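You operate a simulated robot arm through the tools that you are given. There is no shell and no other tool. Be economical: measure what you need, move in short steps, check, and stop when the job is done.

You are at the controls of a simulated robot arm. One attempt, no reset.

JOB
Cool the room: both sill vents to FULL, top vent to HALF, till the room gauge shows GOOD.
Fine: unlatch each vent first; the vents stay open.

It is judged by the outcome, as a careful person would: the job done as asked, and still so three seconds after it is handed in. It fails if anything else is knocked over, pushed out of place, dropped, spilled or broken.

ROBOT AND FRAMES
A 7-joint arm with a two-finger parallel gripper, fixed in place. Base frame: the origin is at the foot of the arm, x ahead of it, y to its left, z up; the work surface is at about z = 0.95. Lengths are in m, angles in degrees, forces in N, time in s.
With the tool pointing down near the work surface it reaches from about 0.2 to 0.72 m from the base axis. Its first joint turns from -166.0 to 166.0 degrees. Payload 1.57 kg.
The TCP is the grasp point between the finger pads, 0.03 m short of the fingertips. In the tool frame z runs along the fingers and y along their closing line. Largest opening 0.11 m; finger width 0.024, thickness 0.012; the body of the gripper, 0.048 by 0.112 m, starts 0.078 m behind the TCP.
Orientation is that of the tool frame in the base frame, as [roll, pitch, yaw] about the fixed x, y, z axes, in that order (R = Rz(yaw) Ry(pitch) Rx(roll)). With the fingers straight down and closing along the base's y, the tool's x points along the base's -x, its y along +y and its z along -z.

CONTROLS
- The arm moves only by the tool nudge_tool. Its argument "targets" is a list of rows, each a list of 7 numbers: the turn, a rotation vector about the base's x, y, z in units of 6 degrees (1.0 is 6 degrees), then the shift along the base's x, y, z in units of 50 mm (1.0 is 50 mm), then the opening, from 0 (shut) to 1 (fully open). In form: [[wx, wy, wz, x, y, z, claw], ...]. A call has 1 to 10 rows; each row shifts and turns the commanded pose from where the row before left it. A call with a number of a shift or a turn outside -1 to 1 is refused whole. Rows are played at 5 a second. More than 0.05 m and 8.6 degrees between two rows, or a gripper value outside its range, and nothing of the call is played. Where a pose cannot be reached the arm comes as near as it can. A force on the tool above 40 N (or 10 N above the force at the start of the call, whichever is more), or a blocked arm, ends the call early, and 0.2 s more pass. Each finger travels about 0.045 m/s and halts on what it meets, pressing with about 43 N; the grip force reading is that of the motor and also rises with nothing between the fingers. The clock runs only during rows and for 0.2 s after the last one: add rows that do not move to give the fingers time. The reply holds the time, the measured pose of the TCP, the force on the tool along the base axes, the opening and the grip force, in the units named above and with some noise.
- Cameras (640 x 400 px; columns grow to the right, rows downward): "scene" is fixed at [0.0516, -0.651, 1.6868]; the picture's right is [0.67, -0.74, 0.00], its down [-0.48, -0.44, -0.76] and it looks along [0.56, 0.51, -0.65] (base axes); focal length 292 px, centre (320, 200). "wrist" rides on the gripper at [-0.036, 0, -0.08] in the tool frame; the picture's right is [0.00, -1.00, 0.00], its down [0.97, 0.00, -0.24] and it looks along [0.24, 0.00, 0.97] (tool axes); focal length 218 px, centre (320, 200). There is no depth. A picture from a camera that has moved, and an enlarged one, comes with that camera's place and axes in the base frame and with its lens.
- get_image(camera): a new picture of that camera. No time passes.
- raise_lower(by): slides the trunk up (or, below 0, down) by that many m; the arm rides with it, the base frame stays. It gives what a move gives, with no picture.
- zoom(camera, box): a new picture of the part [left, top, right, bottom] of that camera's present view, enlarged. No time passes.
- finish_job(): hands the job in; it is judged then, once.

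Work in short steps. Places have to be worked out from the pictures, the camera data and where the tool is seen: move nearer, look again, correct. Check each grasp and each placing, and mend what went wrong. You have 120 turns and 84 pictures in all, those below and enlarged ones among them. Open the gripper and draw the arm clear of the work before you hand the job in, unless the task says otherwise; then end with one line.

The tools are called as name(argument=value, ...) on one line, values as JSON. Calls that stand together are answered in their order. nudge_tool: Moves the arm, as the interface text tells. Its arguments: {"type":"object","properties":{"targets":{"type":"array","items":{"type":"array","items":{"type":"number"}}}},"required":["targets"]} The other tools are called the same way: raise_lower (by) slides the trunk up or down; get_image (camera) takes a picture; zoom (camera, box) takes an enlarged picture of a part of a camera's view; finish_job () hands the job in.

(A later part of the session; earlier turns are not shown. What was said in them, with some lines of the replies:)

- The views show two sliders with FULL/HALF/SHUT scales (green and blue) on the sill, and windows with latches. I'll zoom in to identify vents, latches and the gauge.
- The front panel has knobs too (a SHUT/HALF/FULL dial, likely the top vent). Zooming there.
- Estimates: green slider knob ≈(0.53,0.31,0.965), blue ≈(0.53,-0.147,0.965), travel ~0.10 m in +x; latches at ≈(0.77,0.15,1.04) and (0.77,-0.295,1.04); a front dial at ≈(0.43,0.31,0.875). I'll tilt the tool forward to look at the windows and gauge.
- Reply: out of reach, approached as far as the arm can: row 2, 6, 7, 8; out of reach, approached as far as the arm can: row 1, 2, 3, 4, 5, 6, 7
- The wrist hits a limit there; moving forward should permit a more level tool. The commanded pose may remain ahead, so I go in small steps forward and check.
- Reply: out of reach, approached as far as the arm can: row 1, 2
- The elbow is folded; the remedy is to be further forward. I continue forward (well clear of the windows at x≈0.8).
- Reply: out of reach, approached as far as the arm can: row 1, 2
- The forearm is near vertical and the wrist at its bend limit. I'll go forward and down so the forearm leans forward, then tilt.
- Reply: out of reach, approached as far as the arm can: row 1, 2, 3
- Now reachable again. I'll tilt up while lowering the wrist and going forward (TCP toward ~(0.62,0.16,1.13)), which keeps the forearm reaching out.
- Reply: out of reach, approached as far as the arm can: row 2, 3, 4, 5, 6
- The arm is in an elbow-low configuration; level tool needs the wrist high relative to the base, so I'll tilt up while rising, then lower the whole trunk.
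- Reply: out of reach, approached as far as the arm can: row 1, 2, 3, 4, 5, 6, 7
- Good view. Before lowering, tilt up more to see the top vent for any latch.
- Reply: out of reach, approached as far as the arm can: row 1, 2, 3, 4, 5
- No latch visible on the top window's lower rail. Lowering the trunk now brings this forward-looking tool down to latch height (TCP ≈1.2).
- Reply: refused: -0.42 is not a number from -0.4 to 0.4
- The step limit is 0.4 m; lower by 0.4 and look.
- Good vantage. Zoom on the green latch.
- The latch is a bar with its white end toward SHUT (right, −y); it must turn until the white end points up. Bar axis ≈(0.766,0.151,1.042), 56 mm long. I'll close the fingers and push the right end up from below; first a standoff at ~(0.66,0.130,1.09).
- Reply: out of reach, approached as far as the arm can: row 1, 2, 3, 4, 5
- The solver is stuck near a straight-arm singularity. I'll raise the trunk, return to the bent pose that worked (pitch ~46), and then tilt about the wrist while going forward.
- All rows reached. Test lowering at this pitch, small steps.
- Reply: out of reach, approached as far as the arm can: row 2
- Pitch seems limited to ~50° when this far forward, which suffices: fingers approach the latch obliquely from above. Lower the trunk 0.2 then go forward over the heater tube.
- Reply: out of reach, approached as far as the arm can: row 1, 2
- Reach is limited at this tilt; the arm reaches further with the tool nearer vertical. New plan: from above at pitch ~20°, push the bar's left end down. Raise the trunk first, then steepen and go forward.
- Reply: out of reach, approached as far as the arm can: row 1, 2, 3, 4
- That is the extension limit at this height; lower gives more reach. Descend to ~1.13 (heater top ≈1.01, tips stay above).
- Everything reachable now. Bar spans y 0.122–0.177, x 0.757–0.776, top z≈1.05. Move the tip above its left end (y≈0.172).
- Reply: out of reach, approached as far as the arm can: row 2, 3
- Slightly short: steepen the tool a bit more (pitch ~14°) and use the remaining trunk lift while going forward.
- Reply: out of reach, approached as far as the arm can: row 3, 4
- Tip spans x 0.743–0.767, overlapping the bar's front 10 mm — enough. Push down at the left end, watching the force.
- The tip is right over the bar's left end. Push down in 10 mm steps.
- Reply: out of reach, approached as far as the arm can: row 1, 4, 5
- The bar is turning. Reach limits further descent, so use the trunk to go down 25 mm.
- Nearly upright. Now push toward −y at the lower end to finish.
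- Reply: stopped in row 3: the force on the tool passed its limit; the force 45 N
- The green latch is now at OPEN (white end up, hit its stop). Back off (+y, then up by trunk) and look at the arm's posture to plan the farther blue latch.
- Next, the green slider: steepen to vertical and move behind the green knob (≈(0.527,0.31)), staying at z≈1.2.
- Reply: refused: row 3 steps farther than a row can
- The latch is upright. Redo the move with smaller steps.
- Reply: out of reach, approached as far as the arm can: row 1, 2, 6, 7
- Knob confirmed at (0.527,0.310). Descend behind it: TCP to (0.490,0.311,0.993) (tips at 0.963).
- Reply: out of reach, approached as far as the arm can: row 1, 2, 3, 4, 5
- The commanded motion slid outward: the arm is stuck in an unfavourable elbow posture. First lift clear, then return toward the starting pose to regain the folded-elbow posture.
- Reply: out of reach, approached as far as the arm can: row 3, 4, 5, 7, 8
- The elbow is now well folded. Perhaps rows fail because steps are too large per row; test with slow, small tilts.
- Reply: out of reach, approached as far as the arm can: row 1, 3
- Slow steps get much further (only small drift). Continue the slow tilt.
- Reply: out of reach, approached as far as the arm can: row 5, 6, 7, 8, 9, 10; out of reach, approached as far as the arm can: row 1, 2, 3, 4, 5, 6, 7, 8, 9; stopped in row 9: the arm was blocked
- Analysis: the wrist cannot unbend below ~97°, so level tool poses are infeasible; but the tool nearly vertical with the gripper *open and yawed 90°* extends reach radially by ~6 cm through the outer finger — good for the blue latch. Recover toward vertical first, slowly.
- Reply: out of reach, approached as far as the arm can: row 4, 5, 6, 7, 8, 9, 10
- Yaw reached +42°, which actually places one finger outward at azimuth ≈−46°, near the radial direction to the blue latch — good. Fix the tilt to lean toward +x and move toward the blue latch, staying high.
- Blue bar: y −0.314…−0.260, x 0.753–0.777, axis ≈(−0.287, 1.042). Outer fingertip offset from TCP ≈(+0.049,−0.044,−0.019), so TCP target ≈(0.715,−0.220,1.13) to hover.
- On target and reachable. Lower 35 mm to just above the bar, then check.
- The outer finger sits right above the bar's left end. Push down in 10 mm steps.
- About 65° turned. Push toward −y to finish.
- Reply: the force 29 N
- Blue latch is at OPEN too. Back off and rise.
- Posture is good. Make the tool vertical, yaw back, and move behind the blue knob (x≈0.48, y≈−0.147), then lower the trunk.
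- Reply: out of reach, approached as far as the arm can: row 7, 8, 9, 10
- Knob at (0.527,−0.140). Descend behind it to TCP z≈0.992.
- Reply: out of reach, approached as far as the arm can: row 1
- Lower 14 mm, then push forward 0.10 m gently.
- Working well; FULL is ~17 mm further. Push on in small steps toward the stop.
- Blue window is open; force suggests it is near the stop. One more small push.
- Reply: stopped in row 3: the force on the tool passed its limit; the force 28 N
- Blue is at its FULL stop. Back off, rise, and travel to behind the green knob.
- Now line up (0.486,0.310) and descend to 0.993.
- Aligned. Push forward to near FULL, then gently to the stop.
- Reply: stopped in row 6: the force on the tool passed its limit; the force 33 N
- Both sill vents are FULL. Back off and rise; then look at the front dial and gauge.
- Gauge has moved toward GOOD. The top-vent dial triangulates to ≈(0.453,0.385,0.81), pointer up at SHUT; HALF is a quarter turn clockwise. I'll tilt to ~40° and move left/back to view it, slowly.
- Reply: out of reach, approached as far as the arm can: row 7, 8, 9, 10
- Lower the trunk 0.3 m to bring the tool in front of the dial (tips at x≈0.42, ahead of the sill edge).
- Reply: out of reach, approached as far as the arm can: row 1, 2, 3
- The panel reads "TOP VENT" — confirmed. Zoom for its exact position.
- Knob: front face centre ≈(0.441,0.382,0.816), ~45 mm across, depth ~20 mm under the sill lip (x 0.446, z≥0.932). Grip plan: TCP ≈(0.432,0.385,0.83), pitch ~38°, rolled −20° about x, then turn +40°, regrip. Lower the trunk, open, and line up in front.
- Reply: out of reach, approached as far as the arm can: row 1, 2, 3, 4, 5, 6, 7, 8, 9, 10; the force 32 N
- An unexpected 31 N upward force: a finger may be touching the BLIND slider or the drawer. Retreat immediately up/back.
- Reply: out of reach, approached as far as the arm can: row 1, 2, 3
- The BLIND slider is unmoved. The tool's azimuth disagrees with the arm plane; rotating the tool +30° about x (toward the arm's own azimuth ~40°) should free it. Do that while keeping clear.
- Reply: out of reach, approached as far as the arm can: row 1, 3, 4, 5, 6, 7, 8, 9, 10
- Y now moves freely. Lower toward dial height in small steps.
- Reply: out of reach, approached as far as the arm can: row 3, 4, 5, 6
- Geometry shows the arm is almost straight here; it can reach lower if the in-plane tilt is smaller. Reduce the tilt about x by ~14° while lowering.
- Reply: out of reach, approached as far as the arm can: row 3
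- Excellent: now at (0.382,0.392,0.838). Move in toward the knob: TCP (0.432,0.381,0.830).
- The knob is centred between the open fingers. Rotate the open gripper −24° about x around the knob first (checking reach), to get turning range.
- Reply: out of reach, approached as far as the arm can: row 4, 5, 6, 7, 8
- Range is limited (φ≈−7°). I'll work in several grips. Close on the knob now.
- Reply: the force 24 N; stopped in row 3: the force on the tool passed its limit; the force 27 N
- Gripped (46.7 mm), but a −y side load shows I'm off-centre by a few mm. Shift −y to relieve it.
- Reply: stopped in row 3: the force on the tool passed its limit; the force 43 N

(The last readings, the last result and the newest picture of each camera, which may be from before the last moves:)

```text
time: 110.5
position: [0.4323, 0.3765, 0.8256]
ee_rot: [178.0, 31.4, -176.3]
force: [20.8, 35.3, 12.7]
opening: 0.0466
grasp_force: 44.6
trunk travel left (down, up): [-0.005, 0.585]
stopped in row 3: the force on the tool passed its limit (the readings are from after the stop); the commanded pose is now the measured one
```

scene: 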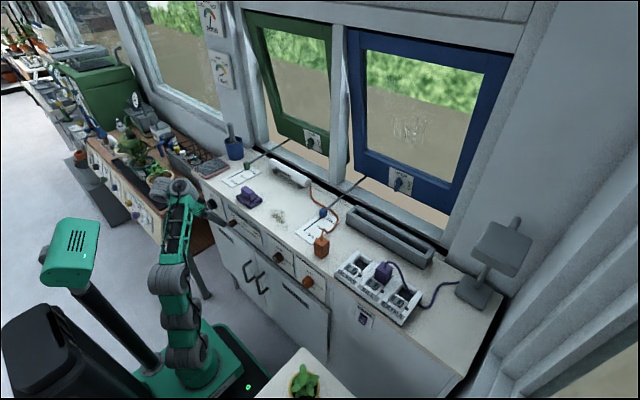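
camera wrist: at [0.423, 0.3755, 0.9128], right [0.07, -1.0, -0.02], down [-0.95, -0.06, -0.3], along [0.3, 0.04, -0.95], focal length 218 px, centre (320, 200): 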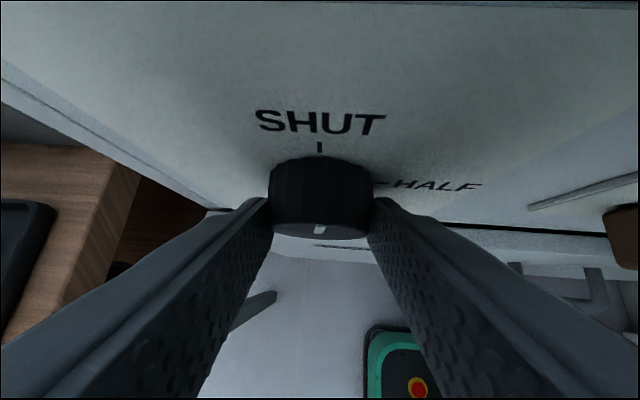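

nudge_tool(targets=[[0, 0, 0, 0.02, 0.03, 0, 0.2], [0, 0, 0, 0, 0, 0, 0.2]])

```text
time: 111.1
position: [0.4324, 0.3784, 0.8251]
ee_rot: [178.1, 31.4, -176.3]
force: [-16.5, 14.0, -0.2]
opening: 0.0462
grasp_force: 44.7
trunk travel left (down, up): [-0.005, 0.585]
```

Load is modest now. Turn in small steps.

nudge_tool(targets=[[0.3, 0, 0, 0, -0.006, 0, 0.2], [0.3, 0, 0, 0, -0.006, 0, 0.2], [0.3, 0, 0, 0, -0.006, 0, 0.2], [0.3, 0, 0, 0, -0.006, 0, 0.2], [0.3, 0, 0, 0, -0.006, 0, 0.2], [0.3, 0, 0, 0, -0.006, 0, 0.2], [0.3, 0, 0, 0, -0.006, 0, 0.2], [0.3, 0, 0, 0, -0.006, 0, 0.2]])

get_image(camera="wrist")

```text
time: 111.6
position: [0.4338, 0.3778, 0.8255]
ee_rot: [176.1, 31.1, -177.5]
force: [-29.1, -2.7, -4.8]
opening: 0.0464
grasp_force: 45.4
out of reach, approached as far as the arm can: row 2
trunk travel left (down, up): [-0.005, 0.585]
stopped in row 2: the force on the tool passed its limit (the readings are from after the stop); the commanded pose is now the measured one
```

```text
12 pictures are left
camera wrist: at [0.422, 0.3719, 0.9118], right [0.08, -1.0, -0.06], down [-0.95, -0.06, -0.3], along [0.29, 0.08, -0.95], focal length 218 px, centre (320, 200)
```

wrist: 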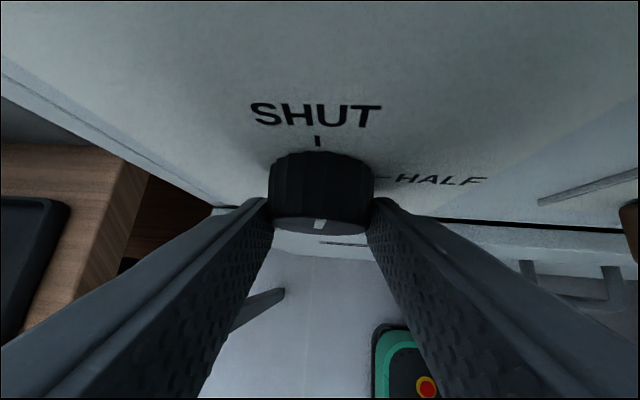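

The x-load suggests the tips press toward the panel. Ease back 2–3 mm in x and continue turning.

nudge_tool(targets=[[0, 0, 0, -0.04, 0, 0, 0.2], [0, 0, 0, 0, 0, 0, 0.2]])

nudge_tool(targets=[[0.2, 0, 0, 0, -0.004, 0, 0.2], [0.2, 0, 0, 0, -0.004, 0, 0.2], [0.2, 0, 0, 0, -0.004, 0, 0.2], [0.2, 0, 0, 0, -0.004, 0, 0.2], [0.2, 0, 0, 0, -0.004, 0, 0.2], [0.2, 0, 0, 0, -0.004, 0, 0.2]])

```text
time: 112.2
position: [0.432, 0.3781, 0.8262]
ee_rot: [176.2, 31.1, -177.6]
force: [-5.0, 11.5, 3.7]
opening: 0.0465
grasp_force: 45.2
trunk travel left (down, up): [-0.005, 0.585]
```

```text
time: 112.7
position: [0.433, 0.3775, 0.8265]
ee_rot: [175.1, 30.8, -178.4]
force: [-21.7, -10.4, -7.4]
opening: 0.0463
grasp_force: 44.8
out of reach, approached as far as the arm can: row 1, 2
trunk travel left (down, up): [-0.005, 0.585]
stopped in row 2: the force on the tool passed its limit (the readings are from after the stop); the commanded pose is now the measured one
```

Only a ~12° window is reachable at this pitch. Release, steepen the tool ~8° to widen the range, and check the dial.

nudge_tool(targets=[[0, 0, 0, 0, 0, 0, 0.75], [0, 0, 0, 0, 0, 0, 0.75], [0, 0, 0, 0, 0, 0, 0.75], [0, 0.35, 0, 0, 0, 0, 0.75], [0, 0.35, 0, 0, 0, 0, 0.75], [0, 0.35, 0, 0, 0, 0, 0.75], [0, 0.35, 0, 0, 0, 0, 0.75], [0, 0, 0, 0, 0, 0, 0.75]])

zoom(camera="wrist", box=[240, 90, 400, 260])

```text
time: 114.5
position: [0.4353, 0.3787, 0.8258]
ee_rot: [174.9, 22.3, -178.4]
force: [0.0, 0.2, 0.0]
opening: 0.0825
grasp_force: 0.2
trunk travel left (down, up): [-0.005, 0.585]
```

```text
2.35 times, centred on (320, 175) of wrist
camera zoom: at [0.4372, 0.3712, 0.9125], right [0.06, -0.99, -0.08], down [-0.99, -0.05, -0.15], along [0.14, 0.09, -0.99], focal length 514 px, centre (320, 259)
```

zoom: 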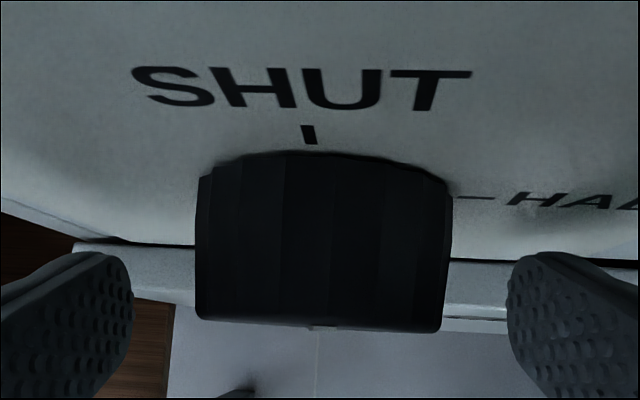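

Now test the roll range at this steeper pitch: rotate −24° about x with fingers open.

nudge_tool(targets=[[-0.5, 0, 0, 0.03, 0.01, 0, 0.75], [-0.5, 0, 0, 0.03, 0.01, 0, 0.75], [-0.5, 0, 0, 0, 0.01, 0, 0.75], [-0.5, 0, 0, 0, 0.01, 0, 0.75], [-0.5, 0, 0, 0, 0.01, 0, 0.75], [-0.5, 0, 0, 0, 0.01, 0, 0.75], [-0.5, 0, 0, 0, 0.01, 0, 0.75], [-0.5, 0, 0, 0, 0.01, 0, 0.75], [0, 0, 0, 0, 0, 0, 0.75]])

```text
time: 116.5
position: [0.4092, 0.3497, 0.7656]
ee_rot: [-166.0, 20.7, -171.3]
force: [0.3, 0.0, 0.1]
opening: 0.0826
grasp_force: 0.0
out of reach, approached as far as the arm can: row 4, 5, 6, 7, 8
trunk travel left (down, up): [-0.005, 0.585]
```

The solver slid the tool down off the dial (no contact force). Roll range is about −7°…+; I'll back off, recover the pose at roll ≈+0, and use short ratchets with positive roll.

nudge_tool(targets=[[0.4, 0, 0, -0.3, 0.1, 0, 0.75], [0.4, 0, 0, -0.3, 0.1, 0.1, 0.75], [0.4, 0, 0, 0, 0.1, 0.25, 0.75], [0.4, 0, 0, 0, 0.1, 0.25, 0.75], [0.3, 0, -0.2, 0, 0.1, 0.25, 0.75], [0.3, 0, -0.2, 0, 0.1, 0.25, 0.75], [0, 0, 0, 0, 0, 0.1, 0.75], [0, 0, 0, 0, 0, 0, 0.75]])

get_image(camera="wrist")

```text
time: 118.2
position: [0.3788, 0.3802, 0.8257]
ee_rot: [-179.9, 22.0, -178.9]
force: [0.6, 0.1, 0.3]
opening: 0.0825
grasp_force: 0.1
trunk travel left (down, up): [-0.005, 0.585]
```

```text
10 pictures are left
camera wrist: at [0.3815, 0.381, 0.9129], right [0.02, -1.0, 0.0], down [-0.99, -0.02, -0.14], along [0.14, 0.0, -0.99], focal length 218 px, centre (320, 200)
```

wrist: 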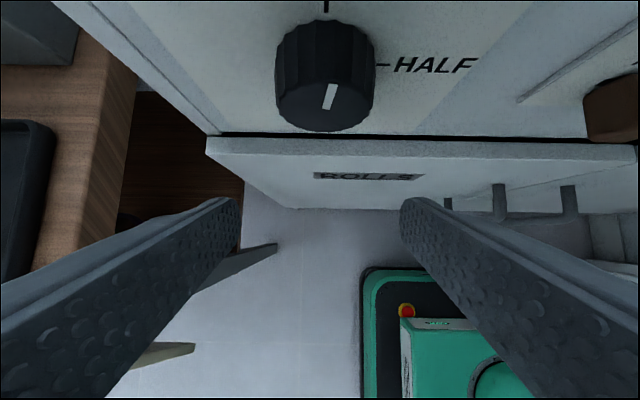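

The pointer has indeed turned ~8–10° clockwise, so gripping works. Re-enter at pitch 22°, roll ≈0, and close.

nudge_tool(targets=[[-0.2, 0, 0, 0.3, 0, 0, 0.75], [-0.2, 0, 0, 0.3, 0, 0, 0.75], [-0.2, 0, 0, 0.3, -0.02, 0, 0.75], [0, 0, 0, 0.26, 0, 0, 0.75], [0, 0, 0, 0, 0, 0, 0.75], [0, 0, 0, 0, 0, 0, 0.3], [0, 0, 0, 0, 0, 0, 0.3], [0, 0, 0, 0, 0, 0, 0.3], [0, 0, 0, 0, 0, 0, 0.3]])

nudge_tool(targets=[[0.35, 0, 0, 0, -0.003, 0, 0.3], [0.35, 0, 0, 0, -0.003, 0, 0.3], [0.35, 0, 0, 0, -0.003, 0, 0.3], [0.35, 0, 0, 0, -0.003, 0, 0.3], [0.35, 0, 0, 0, -0.003, 0, 0.3], [0.35, 0, 0, 0, -0.003, 0, 0.3], [0.35, 0, 0, 0, -0.003, 0, 0.3], [0.35, 0, 0, 0, -0.003, 0, 0.3]])

```text
time: 120.2
position: [0.4355, 0.3806, 0.8261]
ee_rot: [-176.0, 22.0, -177.3]
force: [4.0, 5.9, 1.6]
opening: 0.0457
grasp_force: 29.7
trunk travel left (down, up): [-0.005, 0.585]
```

```text
time: 122.0
position: [0.4363, 0.3767, 0.8247]
ee_rot: [165.8, 21.7, 175.8]
force: [-25.3, -13.8, -13.8]
opening: 0.0453
grasp_force: 44.8
trunk travel left (down, up): [-0.005, 0.585]
```

Smooth 18° turn. Keep turning in the same grip.

nudge_tool(targets=[[0.35, 0, 0, -0.01, -0.003, 0, 0.3], [0.35, 0, 0, 0, -0.003, 0, 0.3], [0.35, 0, 0, 0, -0.003, 0, 0.3], [0.35, 0, 0, 0, -0.003, 0, 0.3], [0.35, 0, 0, 0, -0.003, 0, 0.3], [0.35, 0, 0, 0, -0.003, 0, 0.3]])

```text
time: 122.7
position: [0.4361, 0.3786, 0.8259]
ee_rot: [162.1, 21.3, 174.3]
force: [-15.2, -12.5, -4.4]
opening: 0.0455
grasp_force: 44.7
trunk travel left (down, up): [-0.005, 0.585]
stopped in row 3: the force on the tool passed its limit (the readings are from after the stop); the commanded pose is now the measured one
```

Release, rotate back to roll ≈−4° and regrip.

nudge_tool(targets=[[0, 0, 0, 0, 0, 0, 0.75], [0, 0, 0, 0, 0, 0, 0.75], [0, 0, 0, 0, 0, 0, 0.75], [-0.5, 0, 0, 0, 0, 0, 0.75], [-0.5, 0, 0, 0, 0.01, 0, 0.75], [-0.5, 0, 0, 0, 0.01, 0, 0.75], [-0.5, 0, 0, 0, 0.01, 0, 0.75], [-0.5, 0, 0, 0, 0, 0, 0.75], [-0.5, 0, 0, 0, 0, 0, 0.75], [-0.5, 0, 0, 0, 0, 0, 0.75]])

nudge_tool(targets=[[-0.2, 0, 0, 0, 0, 0, 0.75], [0, 0, 0, 0, 0, 0, 0.3], [0, 0, 0, 0, 0, 0, 0.3], [0, 0, 0, 0, 0, 0, 0.3], [0, 0, 0, 0, 0, 0, 0.3]])

```text
time: 124.9
position: [0.435, 0.3782, 0.8214]
ee_rot: [-175.4, 21.9, -177.2]
force: [-0.7, 0.5, 0.4]
opening: 0.0825
grasp_force: 0.1
trunk travel left (down, up): [-0.005, 0.585]
```

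```text
time: 126.1
position: [0.4347, 0.3801, 0.8218]
ee_rot: [-175.6, 21.9, -177.1]
force: [1.8, 18.6, 4.5]
opening: 0.0453
grasp_force: 28.9
trunk travel left (down, up): [-0.005, 0.585]
```

Regripped. Turn again ~20°.

nudge_tool(targets=[[0, 0, 0, 0, 0.03, 0, 0.3], [0.35, 0, 0, 0, 0, 0, 0.3], [0.35, 0, 0, 0, 0, 0, 0.3], [0.35, 0, 0, 0, -0.003, 0, 0.3], [0.35, 0, 0, 0, -0.003, 0, 0.3], [0.35, 0, 0, 0, -0.003, 0, 0.3], [0.35, 0, 0, 0, -0.003, 0, 0.3], [0.35, 0, 0, 0, -0.003, 0, 0.3], [0.35, 0, 0, 0, -0.003, 0, 0.3], [0.35, 0, 0, 0, -0.003, 0, 0.3]])

nudge_tool(targets=[[0, 0, 0, 0, 0, 0, 0.75], [0, 0, 0, 0, 0, 0, 0.75], [0, 0, 0, 0, 0, 0, 0.75]])

```text
time: 126.4
position: [0.4346, 0.3802, 0.821]
ee_rot: [-175.8, 22.2, -177.3]
force: [5.6, 20.2, 5.0]
opening: 0.0452
grasp_force: 44.9
out of reach, approached as far as the arm can: row 1
trunk travel left (down, up): [-0.005, 0.585]
stopped in row 1: the force on the tool passed its limit (the readings are from after the stop); the commanded pose is now the measured one
```

```text
time: 127.2
position: [0.435, 0.3769, 0.8216]
ee_rot: [-175.7, 22.2, -177.2]
force: [0.1, -0.6, -0.6]
opening: 0.0825
grasp_force: 0.0
trunk travel left (down, up): [-0.005, 0.585]
```

It stopped at once; reposition to the pose that gripped well (y 0.3806, z 0.826) and regrip.

nudge_tool(targets=[[0.1, 0, 0, 0.01, 0.07, 0.09, 0.75], [0, 0, 0, 0, 0, 0, 0.75], [0, 0, 0, 0, 0, 0, 0.3], [0, 0, 0, 0, 0, 0, 0.3], [0, 0, 0, 0, 0, 0, 0.3], [0, 0, 0, 0, 0, 0, 0.3]])

nudge_tool(targets=[[0.35, 0, 0, 0, -0.003, 0, 0.3], [0.35, 0, 0, 0, -0.003, 0, 0.3], [0.35, 0, 0, 0, -0.003, 0, 0.3], [0.35, 0, 0, 0, -0.003, 0, 0.3], [0.35, 0, 0, 0, -0.003, 0, 0.3], [0.35, 0, 0, 0, -0.003, 0, 0.3], [0.35, 0, 0, 0, -0.003, 0, 0.3], [0.35, 0, 0, 0, -0.003, 0, 0.3]])

```text
time: 128.6
position: [0.4357, 0.3798, 0.8264]
ee_rot: [-176.3, 22.2, -177.6]
force: [-4.9, -10.4, -3.5]
opening: 0.0454
grasp_force: 30.1
trunk travel left (down, up): [-0.005, 0.585]
```

```text
time: 129.6
position: [0.4342, 0.3799, 0.8259]
ee_rot: [175.2, 22.2, 179.2]
force: [-13.0, -13.2, -5.3]
opening: 0.0455
grasp_force: 44.4
trunk travel left (down, up): [-0.005, 0.585]
stopped in row 5: the force on the tool passed its limit (the readings are from after the stop); the commanded pose is now the measured one
```

Continue turning in the same grip.

nudge_tool(targets=[[0.3, 0, 0, 0.01, -0.01, 0, 0.3], [0.3, 0, 0, 0, -0.01, 0, 0.3], [0.3, 0, 0, 0, -0.01, 0, 0.3], [0.3, 0, 0, 0, -0.01, 0, 0.3], [0.3, 0, 0, 0, -0.01, 0, 0.3], [0.3, 0, 0, 0, -0.01, 0, 0.3], [0.3, 0, 0, 0, -0.01, 0, 0.3], [0.3, 0, 0, 0, -0.01, 0, 0.3]])

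nudge_tool(targets=[[0.3, 0, 0, 0, -0.01, 0, 0.3], [0.3, 0, 0, 0, -0.01, 0, 0.3], [0.3, 0, 0, 0, -0.01, 0, 0.3], [0.3, 0, 0, 0, -0.01, 0, 0.3], [0.3, 0, 0, 0, -0.01, 0, 0.3], [0.3, 0, 0, 0, -0.01, 0, 0.3]])

```text
time: 130.1
position: [0.434, 0.3793, 0.8251]
ee_rot: [173.2, 22.3, 178.4]
force: [-28.6, -9.5, -3.9]
opening: 0.0456
grasp_force: 45.0
trunk travel left (down, up): [-0.005, 0.585]
stopped in row 2: the force on the tool passed its limit (the readings are from after the stop); the commanded pose is now the measured one
```

```text
time: 131.5
position: [0.4348, 0.3761, 0.8252]
ee_rot: [161.5, 21.5, 174.1]
force: [-29.9, 2.6, -2.6]
opening: 0.0456
grasp_force: 44.8
trunk travel left (down, up): [-0.005, 0.585]
```

Good: another ~22° done. Try to go further in this grip.

nudge_tool(targets=[[0.3, 0, 0, -0.02, -0.01, 0, 0.3], [0.3, 0, 0, 0, -0.01, 0, 0.3], [0.3, 0, 0, 0, -0.01, 0, 0.3], [0.3, 0, 0, 0, -0.01, 0, 0.3], [0.3, 0, 0, 0, -0.01, 0, 0.3], [0.3, 0, 0, 0, -0.01, 0, 0.3]])

nudge_tool(targets=[[0, 0, 0, 0, 0, 0, 0.75], [0, 0, 0, 0, 0, 0, 0.75], [0, 0, 0, 0, 0, 0, 0.75], [0, 0, 0, -0.3, 0, 0, 0.75], [0, 0, 0, -0.3, 0, 0, 0.75], [0, 0, 0, -0.3, 0, 0, 0.75], [0, 0, 0, 0, 0, 0, 0.75]])

zoom(camera="wrist", box=[240, 0, 500, 162])

```text
time: 132.9
position: [0.4339, 0.3747, 0.8242]
ee_rot: [150.1, 19.9, 170.0]
force: [-2.3, 33.4, 6.2]
opening: 0.0453
grasp_force: 45.2
trunk travel left (down, up): [-0.005, 0.585]
```

```text
time: 134.5
position: [0.3905, 0.3716, 0.8256]
ee_rot: [150.2, 19.9, 170.0]
force: [-0.7, 0.3, 0.1]
opening: 0.0824
grasp_force: 0.1
trunk travel left (down, up): [-0.005, 0.585]
```

```text
2.46 times, centred on (370, 81) of wrist
camera zoom: at [0.3923, 0.3317, 0.9014], right [0.02, -0.88, -0.47], down [-0.99, 0.05, -0.14], along [0.14, 0.47, -0.87], focal length 537 px, centre (197, 493)
```

zoom: 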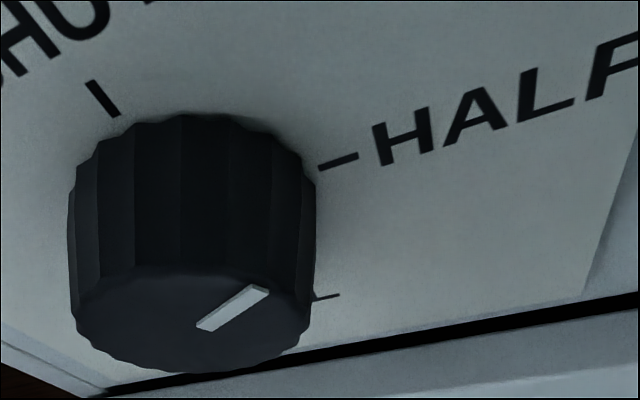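

Pointer is at ≈70° (HALF tick at 90°): ~20° more. Back-rotate 21° out here, then re-enter.

nudge_tool(targets=[[-0.5, 0, 0, 0, 0.02, 0, 0.75], [-0.5, 0, 0, 0, 0.02, 0, 0.75], [-0.5, 0, 0, 0, 0.02, 0, 0.75], [-0.5, 0, 0, 0, 0.02, 0, 0.75], [-0.5, 0, 0, 0, 0.02, 0, 0.75], [-0.5, 0, 0, 0, 0.02, 0, 0.75], [-0.5, 0, 0, 0, 0.02, 0, 0.75], [0, 0, 0, 0, 0, 0, 0.75]])

nudge_tool(targets=[[0, 0, 0, 0.3, 0, 0, 0.75], [0, 0, 0, 0.3, 0, 0, 0.75], [0, 0, 0, 0.28, 0, 0, 0.75], [0, 0, 0, 0, 0, 0, 0.75], [0, 0, 0, 0, 0, 0, 0.3], [0, 0, 0, 0, 0, 0, 0.3], [0, 0, 0, 0, 0, 0, 0.3], [0, 0, 0, 0, 0, 0, 0.3]])

```text
time: 136.3
position: [0.3919, 0.3818, 0.8235]
ee_rot: [172.6, 22.2, 178.1]
force: [0.1, 0.6, 0.8]
opening: 0.0826
grasp_force: 0.1
trunk travel left (down, up): [-0.005, 0.585]
```

```text
time: 138.1
position: [0.4358, 0.3791, 0.8238]
ee_rot: [172.7, 22.1, 178.0]
force: [-6.7, -14.2, -6.0]
opening: 0.0458
grasp_force: 28.7
trunk travel left (down, up): [-0.005, 0.585]
```

Gripped at roll ≈7°. Turn ~20° more.

nudge_tool(targets=[[0.3, 0, 0, 0, -0.015, 0, 0.3], [0.3, 0, 0, 0, -0.015, 0, 0.3], [0.3, 0, 0, 0, -0.01, 0, 0.3], [0.3, 0, 0, 0, -0.01, 0, 0.3], [0.3, 0, 0, 0, -0.01, 0, 0.3], [0.3, 0, 0, 0, -0.01, 0, 0.3], [0.3, 0, 0, 0, -0.01, 0, 0.3], [0.3, 0, 0, 0, -0.01, 0, 0.3], [0.3, 0, 0, 0, -0.01, 0, 0.3]])

```text
time: 140.1
position: [0.435, 0.3767, 0.8241]
ee_rot: [155.3, 20.6, 171.8]
force: [-4.5, 7.9, -8.4]
opening: 0.0455
grasp_force: 45.1
trunk travel left (down, up): [-0.005, 0.585]
```

Add ~2°, then release, back off and check.

nudge_tool(targets=[[0.3, 0, 0, 0, -0.01, 0, 0.3], [0, 0, 0, 0, 0, 0, 0.3], [0, 0, 0, 0, 0, 0, 0.75], [0, 0, 0, 0, 0, 0, 0.75], [0, 0, 0, 0, 0, 0, 0.75], [0, 0, 0, -0.3, 0, 0, 0.75], [0, 0, 0, -0.3, 0, 0, 0.75], [0, 0, 0, -0.3, 0, 0, 0.75], [0, 0, 0, 0, 0, 0, 0.75]])

zoom(camera="wrist", box=[240, 0, 500, 162])

zoom(camera="scene", box=[180, 0, 260, 50])

```text
time: 142.1
position: [0.3893, 0.3747, 0.8244]
ee_rot: [153.4, 20.4, 171.0]
force: [0.1, 0.3, -0.5]
opening: 0.0826
grasp_force: 0.0
trunk travel left (down, up): [-0.005, 0.585]
```

```text
2.46 times, centred on (370, 81) of wrist
camera zoom: at [0.3916, 0.3381, 0.9034], right [0.02, -0.91, -0.42], down [-0.99, 0.05, -0.14], along [0.14, 0.42, -0.9], focal length 537 px, centre (197, 493)
```

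zoom: 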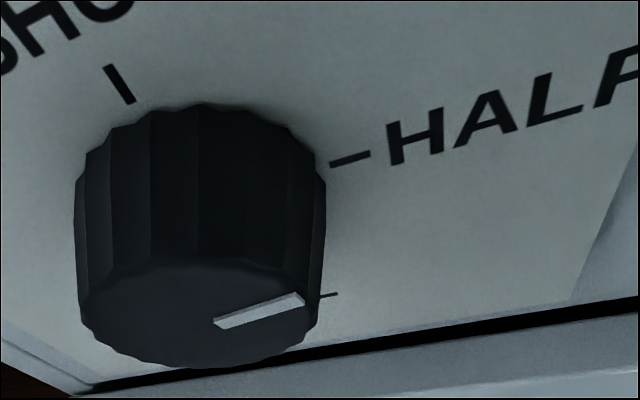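

```text
8.00 times, centred on (220, 25) of scene
camera zoom: at [0.0516, -0.651, 1.6868], right [0.67, -0.74, 0.0], down [-0.48, -0.44, -0.76], along [0.56, 0.51, -0.65], focal length 2337 px, centre (1120, 1600)
```

zoom: 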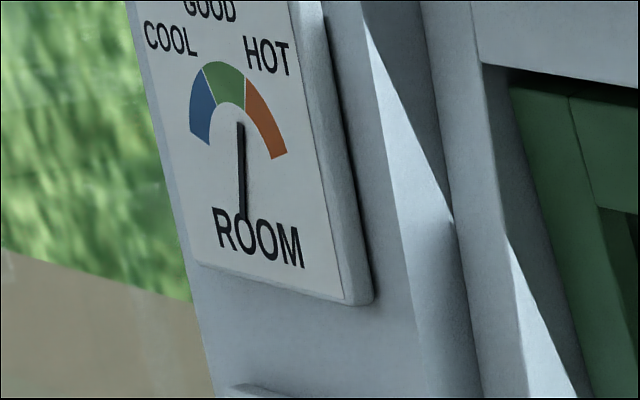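

Pointer ≈80°, so ~10° more. Gauge is entering GOOD. One more grip: back-rotate 15°, re-enter.

nudge_tool(targets=[[-0.5, 0, 0, 0, 0.02, 0, 0.75], [-0.5, 0, 0, 0, 0.02, 0, 0.75], [-0.5, 0, 0, 0, 0.02, 0, 0.75], [-0.5, 0, 0, 0, 0.02, 0, 0.75], [-0.5, 0, 0, 0, 0.02, 0, 0.75], [0, 0, 0, 0, 0, 0, 0.75]])

nudge_tool(targets=[[0, 0, 0, 0.3, 0, 0, 0.75], [0, 0, 0, 0.3, 0, 0, 0.75], [0, 0, 0, 0.3, 0, 0, 0.75], [0, 0, 0, 0, 0, 0, 0.75], [0, 0, 0, 0, 0, 0, 0.3], [0, 0, 0, 0, 0, 0, 0.3], [0, 0, 0, 0, 0, 0, 0.3], [0, 0, 0, 0, 0, 0, 0.3]])

```text
time: 143.5
position: [0.3895, 0.3797, 0.8247]
ee_rot: [169.3, 22.0, 176.8]
force: [0.4, -0.3, -0.4]
opening: 0.0824
grasp_force: 0.1
trunk travel left (down, up): [-0.005, 0.585]
```

```text
time: 145.3
position: [0.4337, 0.3781, 0.824]
ee_rot: [169.2, 21.9, 176.9]
force: [-2.9, -5.2, -2.4]
opening: 0.0458
grasp_force: 29.8
trunk travel left (down, up): [-0.005, 0.585]
```

Centred grip (low side load). Turn ~11°, release and check.

nudge_tool(targets=[[0.3, 0, 0, 0, -0.01, 0, 0.3], [0.3, 0, 0, 0, -0.01, 0, 0.3], [0.3, 0, 0, 0, -0.01, 0, 0.3], [0.3, 0, 0, 0, -0.01, 0, 0.3], [0.3, 0, 0, 0, -0.01, 0, 0.3], [0.3, 0, 0, 0, -0.01, 0, 0.3], [0, 0, 0, 0, 0, 0, 0.3]])

nudge_tool(targets=[[0, 0, 0, 0, 0, 0, 0.75], [0, 0, 0, 0, 0, 0, 0.75], [0, 0, 0, 0, 0, 0, 0.75], [0, 0, 0, -0.3, 0, 0, 0.75], [0, 0, 0, -0.3, 0, 0, 0.75], [0, 0, 0, -0.3, 0, 0, 0.75], [0, 0, 0, 0, 0, 0, 0.75]])

zoom(camera="wrist", box=[240, 0, 500, 162])

```text
time: 146.9
position: [0.4357, 0.3767, 0.8237]
ee_rot: [158.0, 20.9, 172.8]
force: [-26.7, -2.1, -18.6]
opening: 0.0455
grasp_force: 45.0
trunk travel left (down, up): [-0.005, 0.585]
```

```text
time: 148.5
position: [0.3901, 0.3758, 0.825]
ee_rot: [157.7, 21.0, 172.7]
force: [1.1, -0.5, 0.1]
opening: 0.0827
grasp_force: 0.0
trunk travel left (down, up): [-0.005, 0.585]
```

```text
2.46 times, centred on (370, 81) of wrist
camera zoom: at [0.3923, 0.3449, 0.9062], right [0.02, -0.94, -0.35], down [-0.99, 0.04, -0.14], along [0.14, 0.35, -0.92], focal length 537 px, centre (197, 493)
```

zoom: 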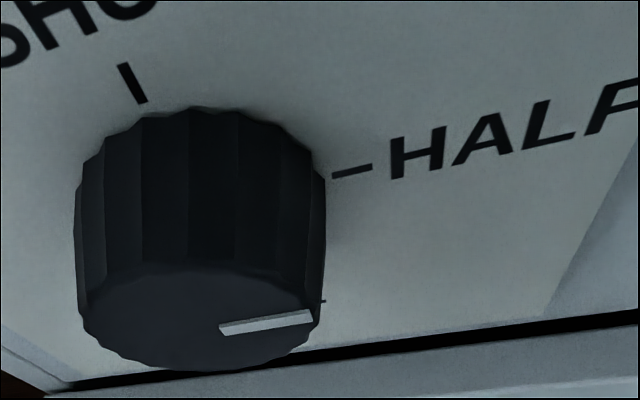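

Pointer now at ≈90° — exactly HALF. Withdraw (−x), then raise the trunk clear of the work.

nudge_tool(targets=[[0, 0, 0, -0.4, -0.2, 0, 1], [0, 0, 0, -0.4, -0.2, 0, 1], [0, 0, 0, -0.3, -0.2, 0.1, 1], [0, 0, 0, 0, 0, 0, 1]])

raise_lower(by=0.38)

get_image(camera="scene")

zoom(camera="scene", box=[180, 0, 260, 50])

```text
time: 149.5
position: [0.335, 0.3452, 0.8277]
ee_rot: [157.7, 21.0, 172.5]
force: [-0.6, 0.5, -0.2]
opening: 0.11
grasp_force: 0.2
trunk travel left (down, up): [-0.005, 0.585]
```

```text
time: 153.2
position: [0.3345, 0.3445, 1.208]
ee_rot: [157.7, 21.1, 172.6]
force: [0.7, -0.3, 0.0]
opening: 0.1101
grasp_force: 0.0
trunk travel left (down, up): [-0.385, 0.205]
```

```text
5 pictures are left
```

scene: 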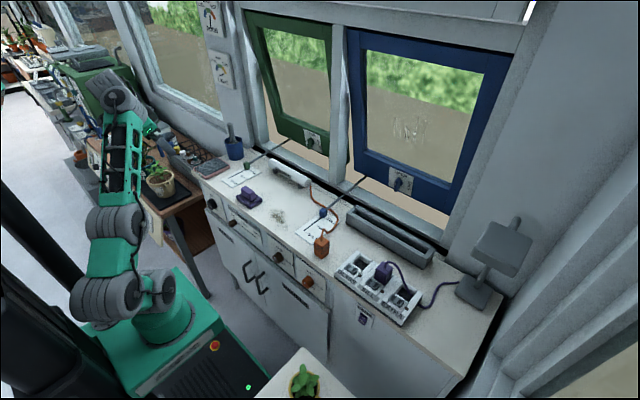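

```text
8.00 times, centred on (220, 25) of scene
camera zoom: at [0.0516, -0.651, 1.6868], right [0.67, -0.74, 0.0], down [-0.48, -0.44, -0.76], along [0.56, 0.51, -0.65], focal length 2337 px, centre (1120, 1600)
```

zoom: 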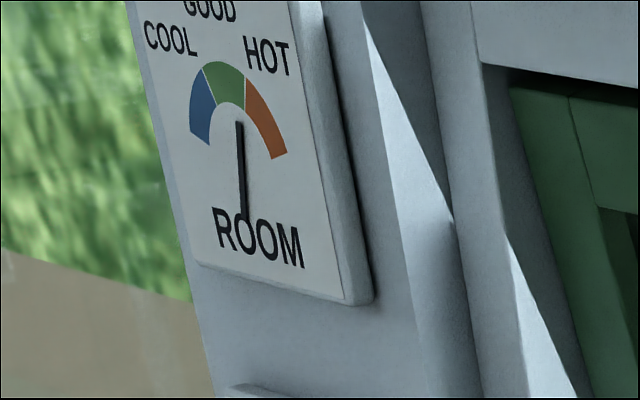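

Gauge is in green (GOOD), with both windows open. Wait 2 s, then check the gauge and dial a last time.

nudge_tool(targets=[[0, 0, 0, 0, 0, 0, 1], [0, 0, 0, 0, 0, 0, 1], [0, 0, 0, 0, 0, 0, 1], [0, 0, 0, 0, 0, 0, 1], [0, 0, 0, 0, 0, 0, 1], [0, 0, 0, 0, 0, 0, 1], [0, 0, 0, 0, 0, 0, 1], [0, 0, 0, 0, 0, 0, 1], [0, 0, 0, 0, 0, 0, 1], [0, 0, 0, 0, 0, 0, 1]])

zoom(camera="scene", box=[180, 0, 260, 50])

zoom(camera="scene", box=[196, 150, 340, 240])

```text
time: 155.4
position: [0.3341, 0.3446, 1.2082]
ee_rot: [157.8, 20.9, 172.6]
force: [0.2, -0.8, -0.5]
opening: 0.1101
grasp_force: 0.1
trunk travel left (down, up): [-0.385, 0.205]
```

```text
8.00 times, centred on (220, 25) of scene
camera zoom: at [0.0516, -0.651, 1.6868], right [0.67, -0.74, 0.0], down [-0.48, -0.44, -0.76], along [0.56, 0.51, -0.65], focal length 2337 px, centre (1120, 1600)
```

zoom: 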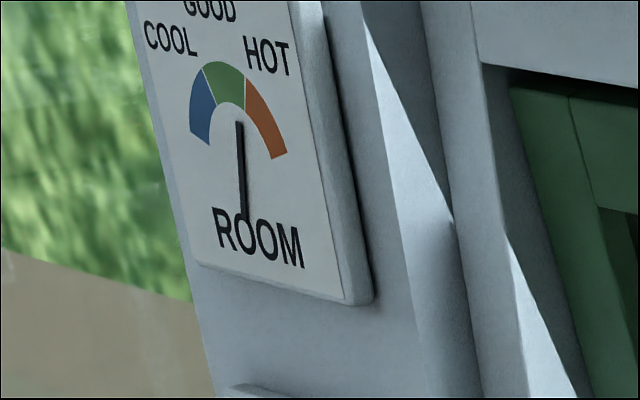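

```text
4.44 times, centred on (268, 195) of scene
camera zoom: at [0.0516, -0.651, 1.6868], right [0.67, -0.74, 0.0], down [-0.48, -0.44, -0.76], along [0.56, 0.51, -0.65], focal length 1298 px, centre (551, 222)
```

zoom: 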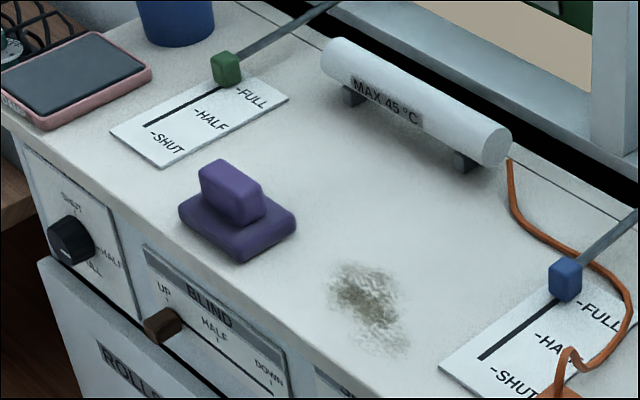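

Gauge is steady in GOOD. Both sliders are at FULL, the top-vent dial is at HALF, the BLIND slider and everything else are unmoved, and the arm is clear with the gripper open. Handing in.

finish_job()

```text
The job is handed in.
```

Both sill vents are unlatched and at FULL, the top vent is at HALF (I saw no latch on it), and the room gauge was steady in GOOD, toward its HOT end, when I handed in.
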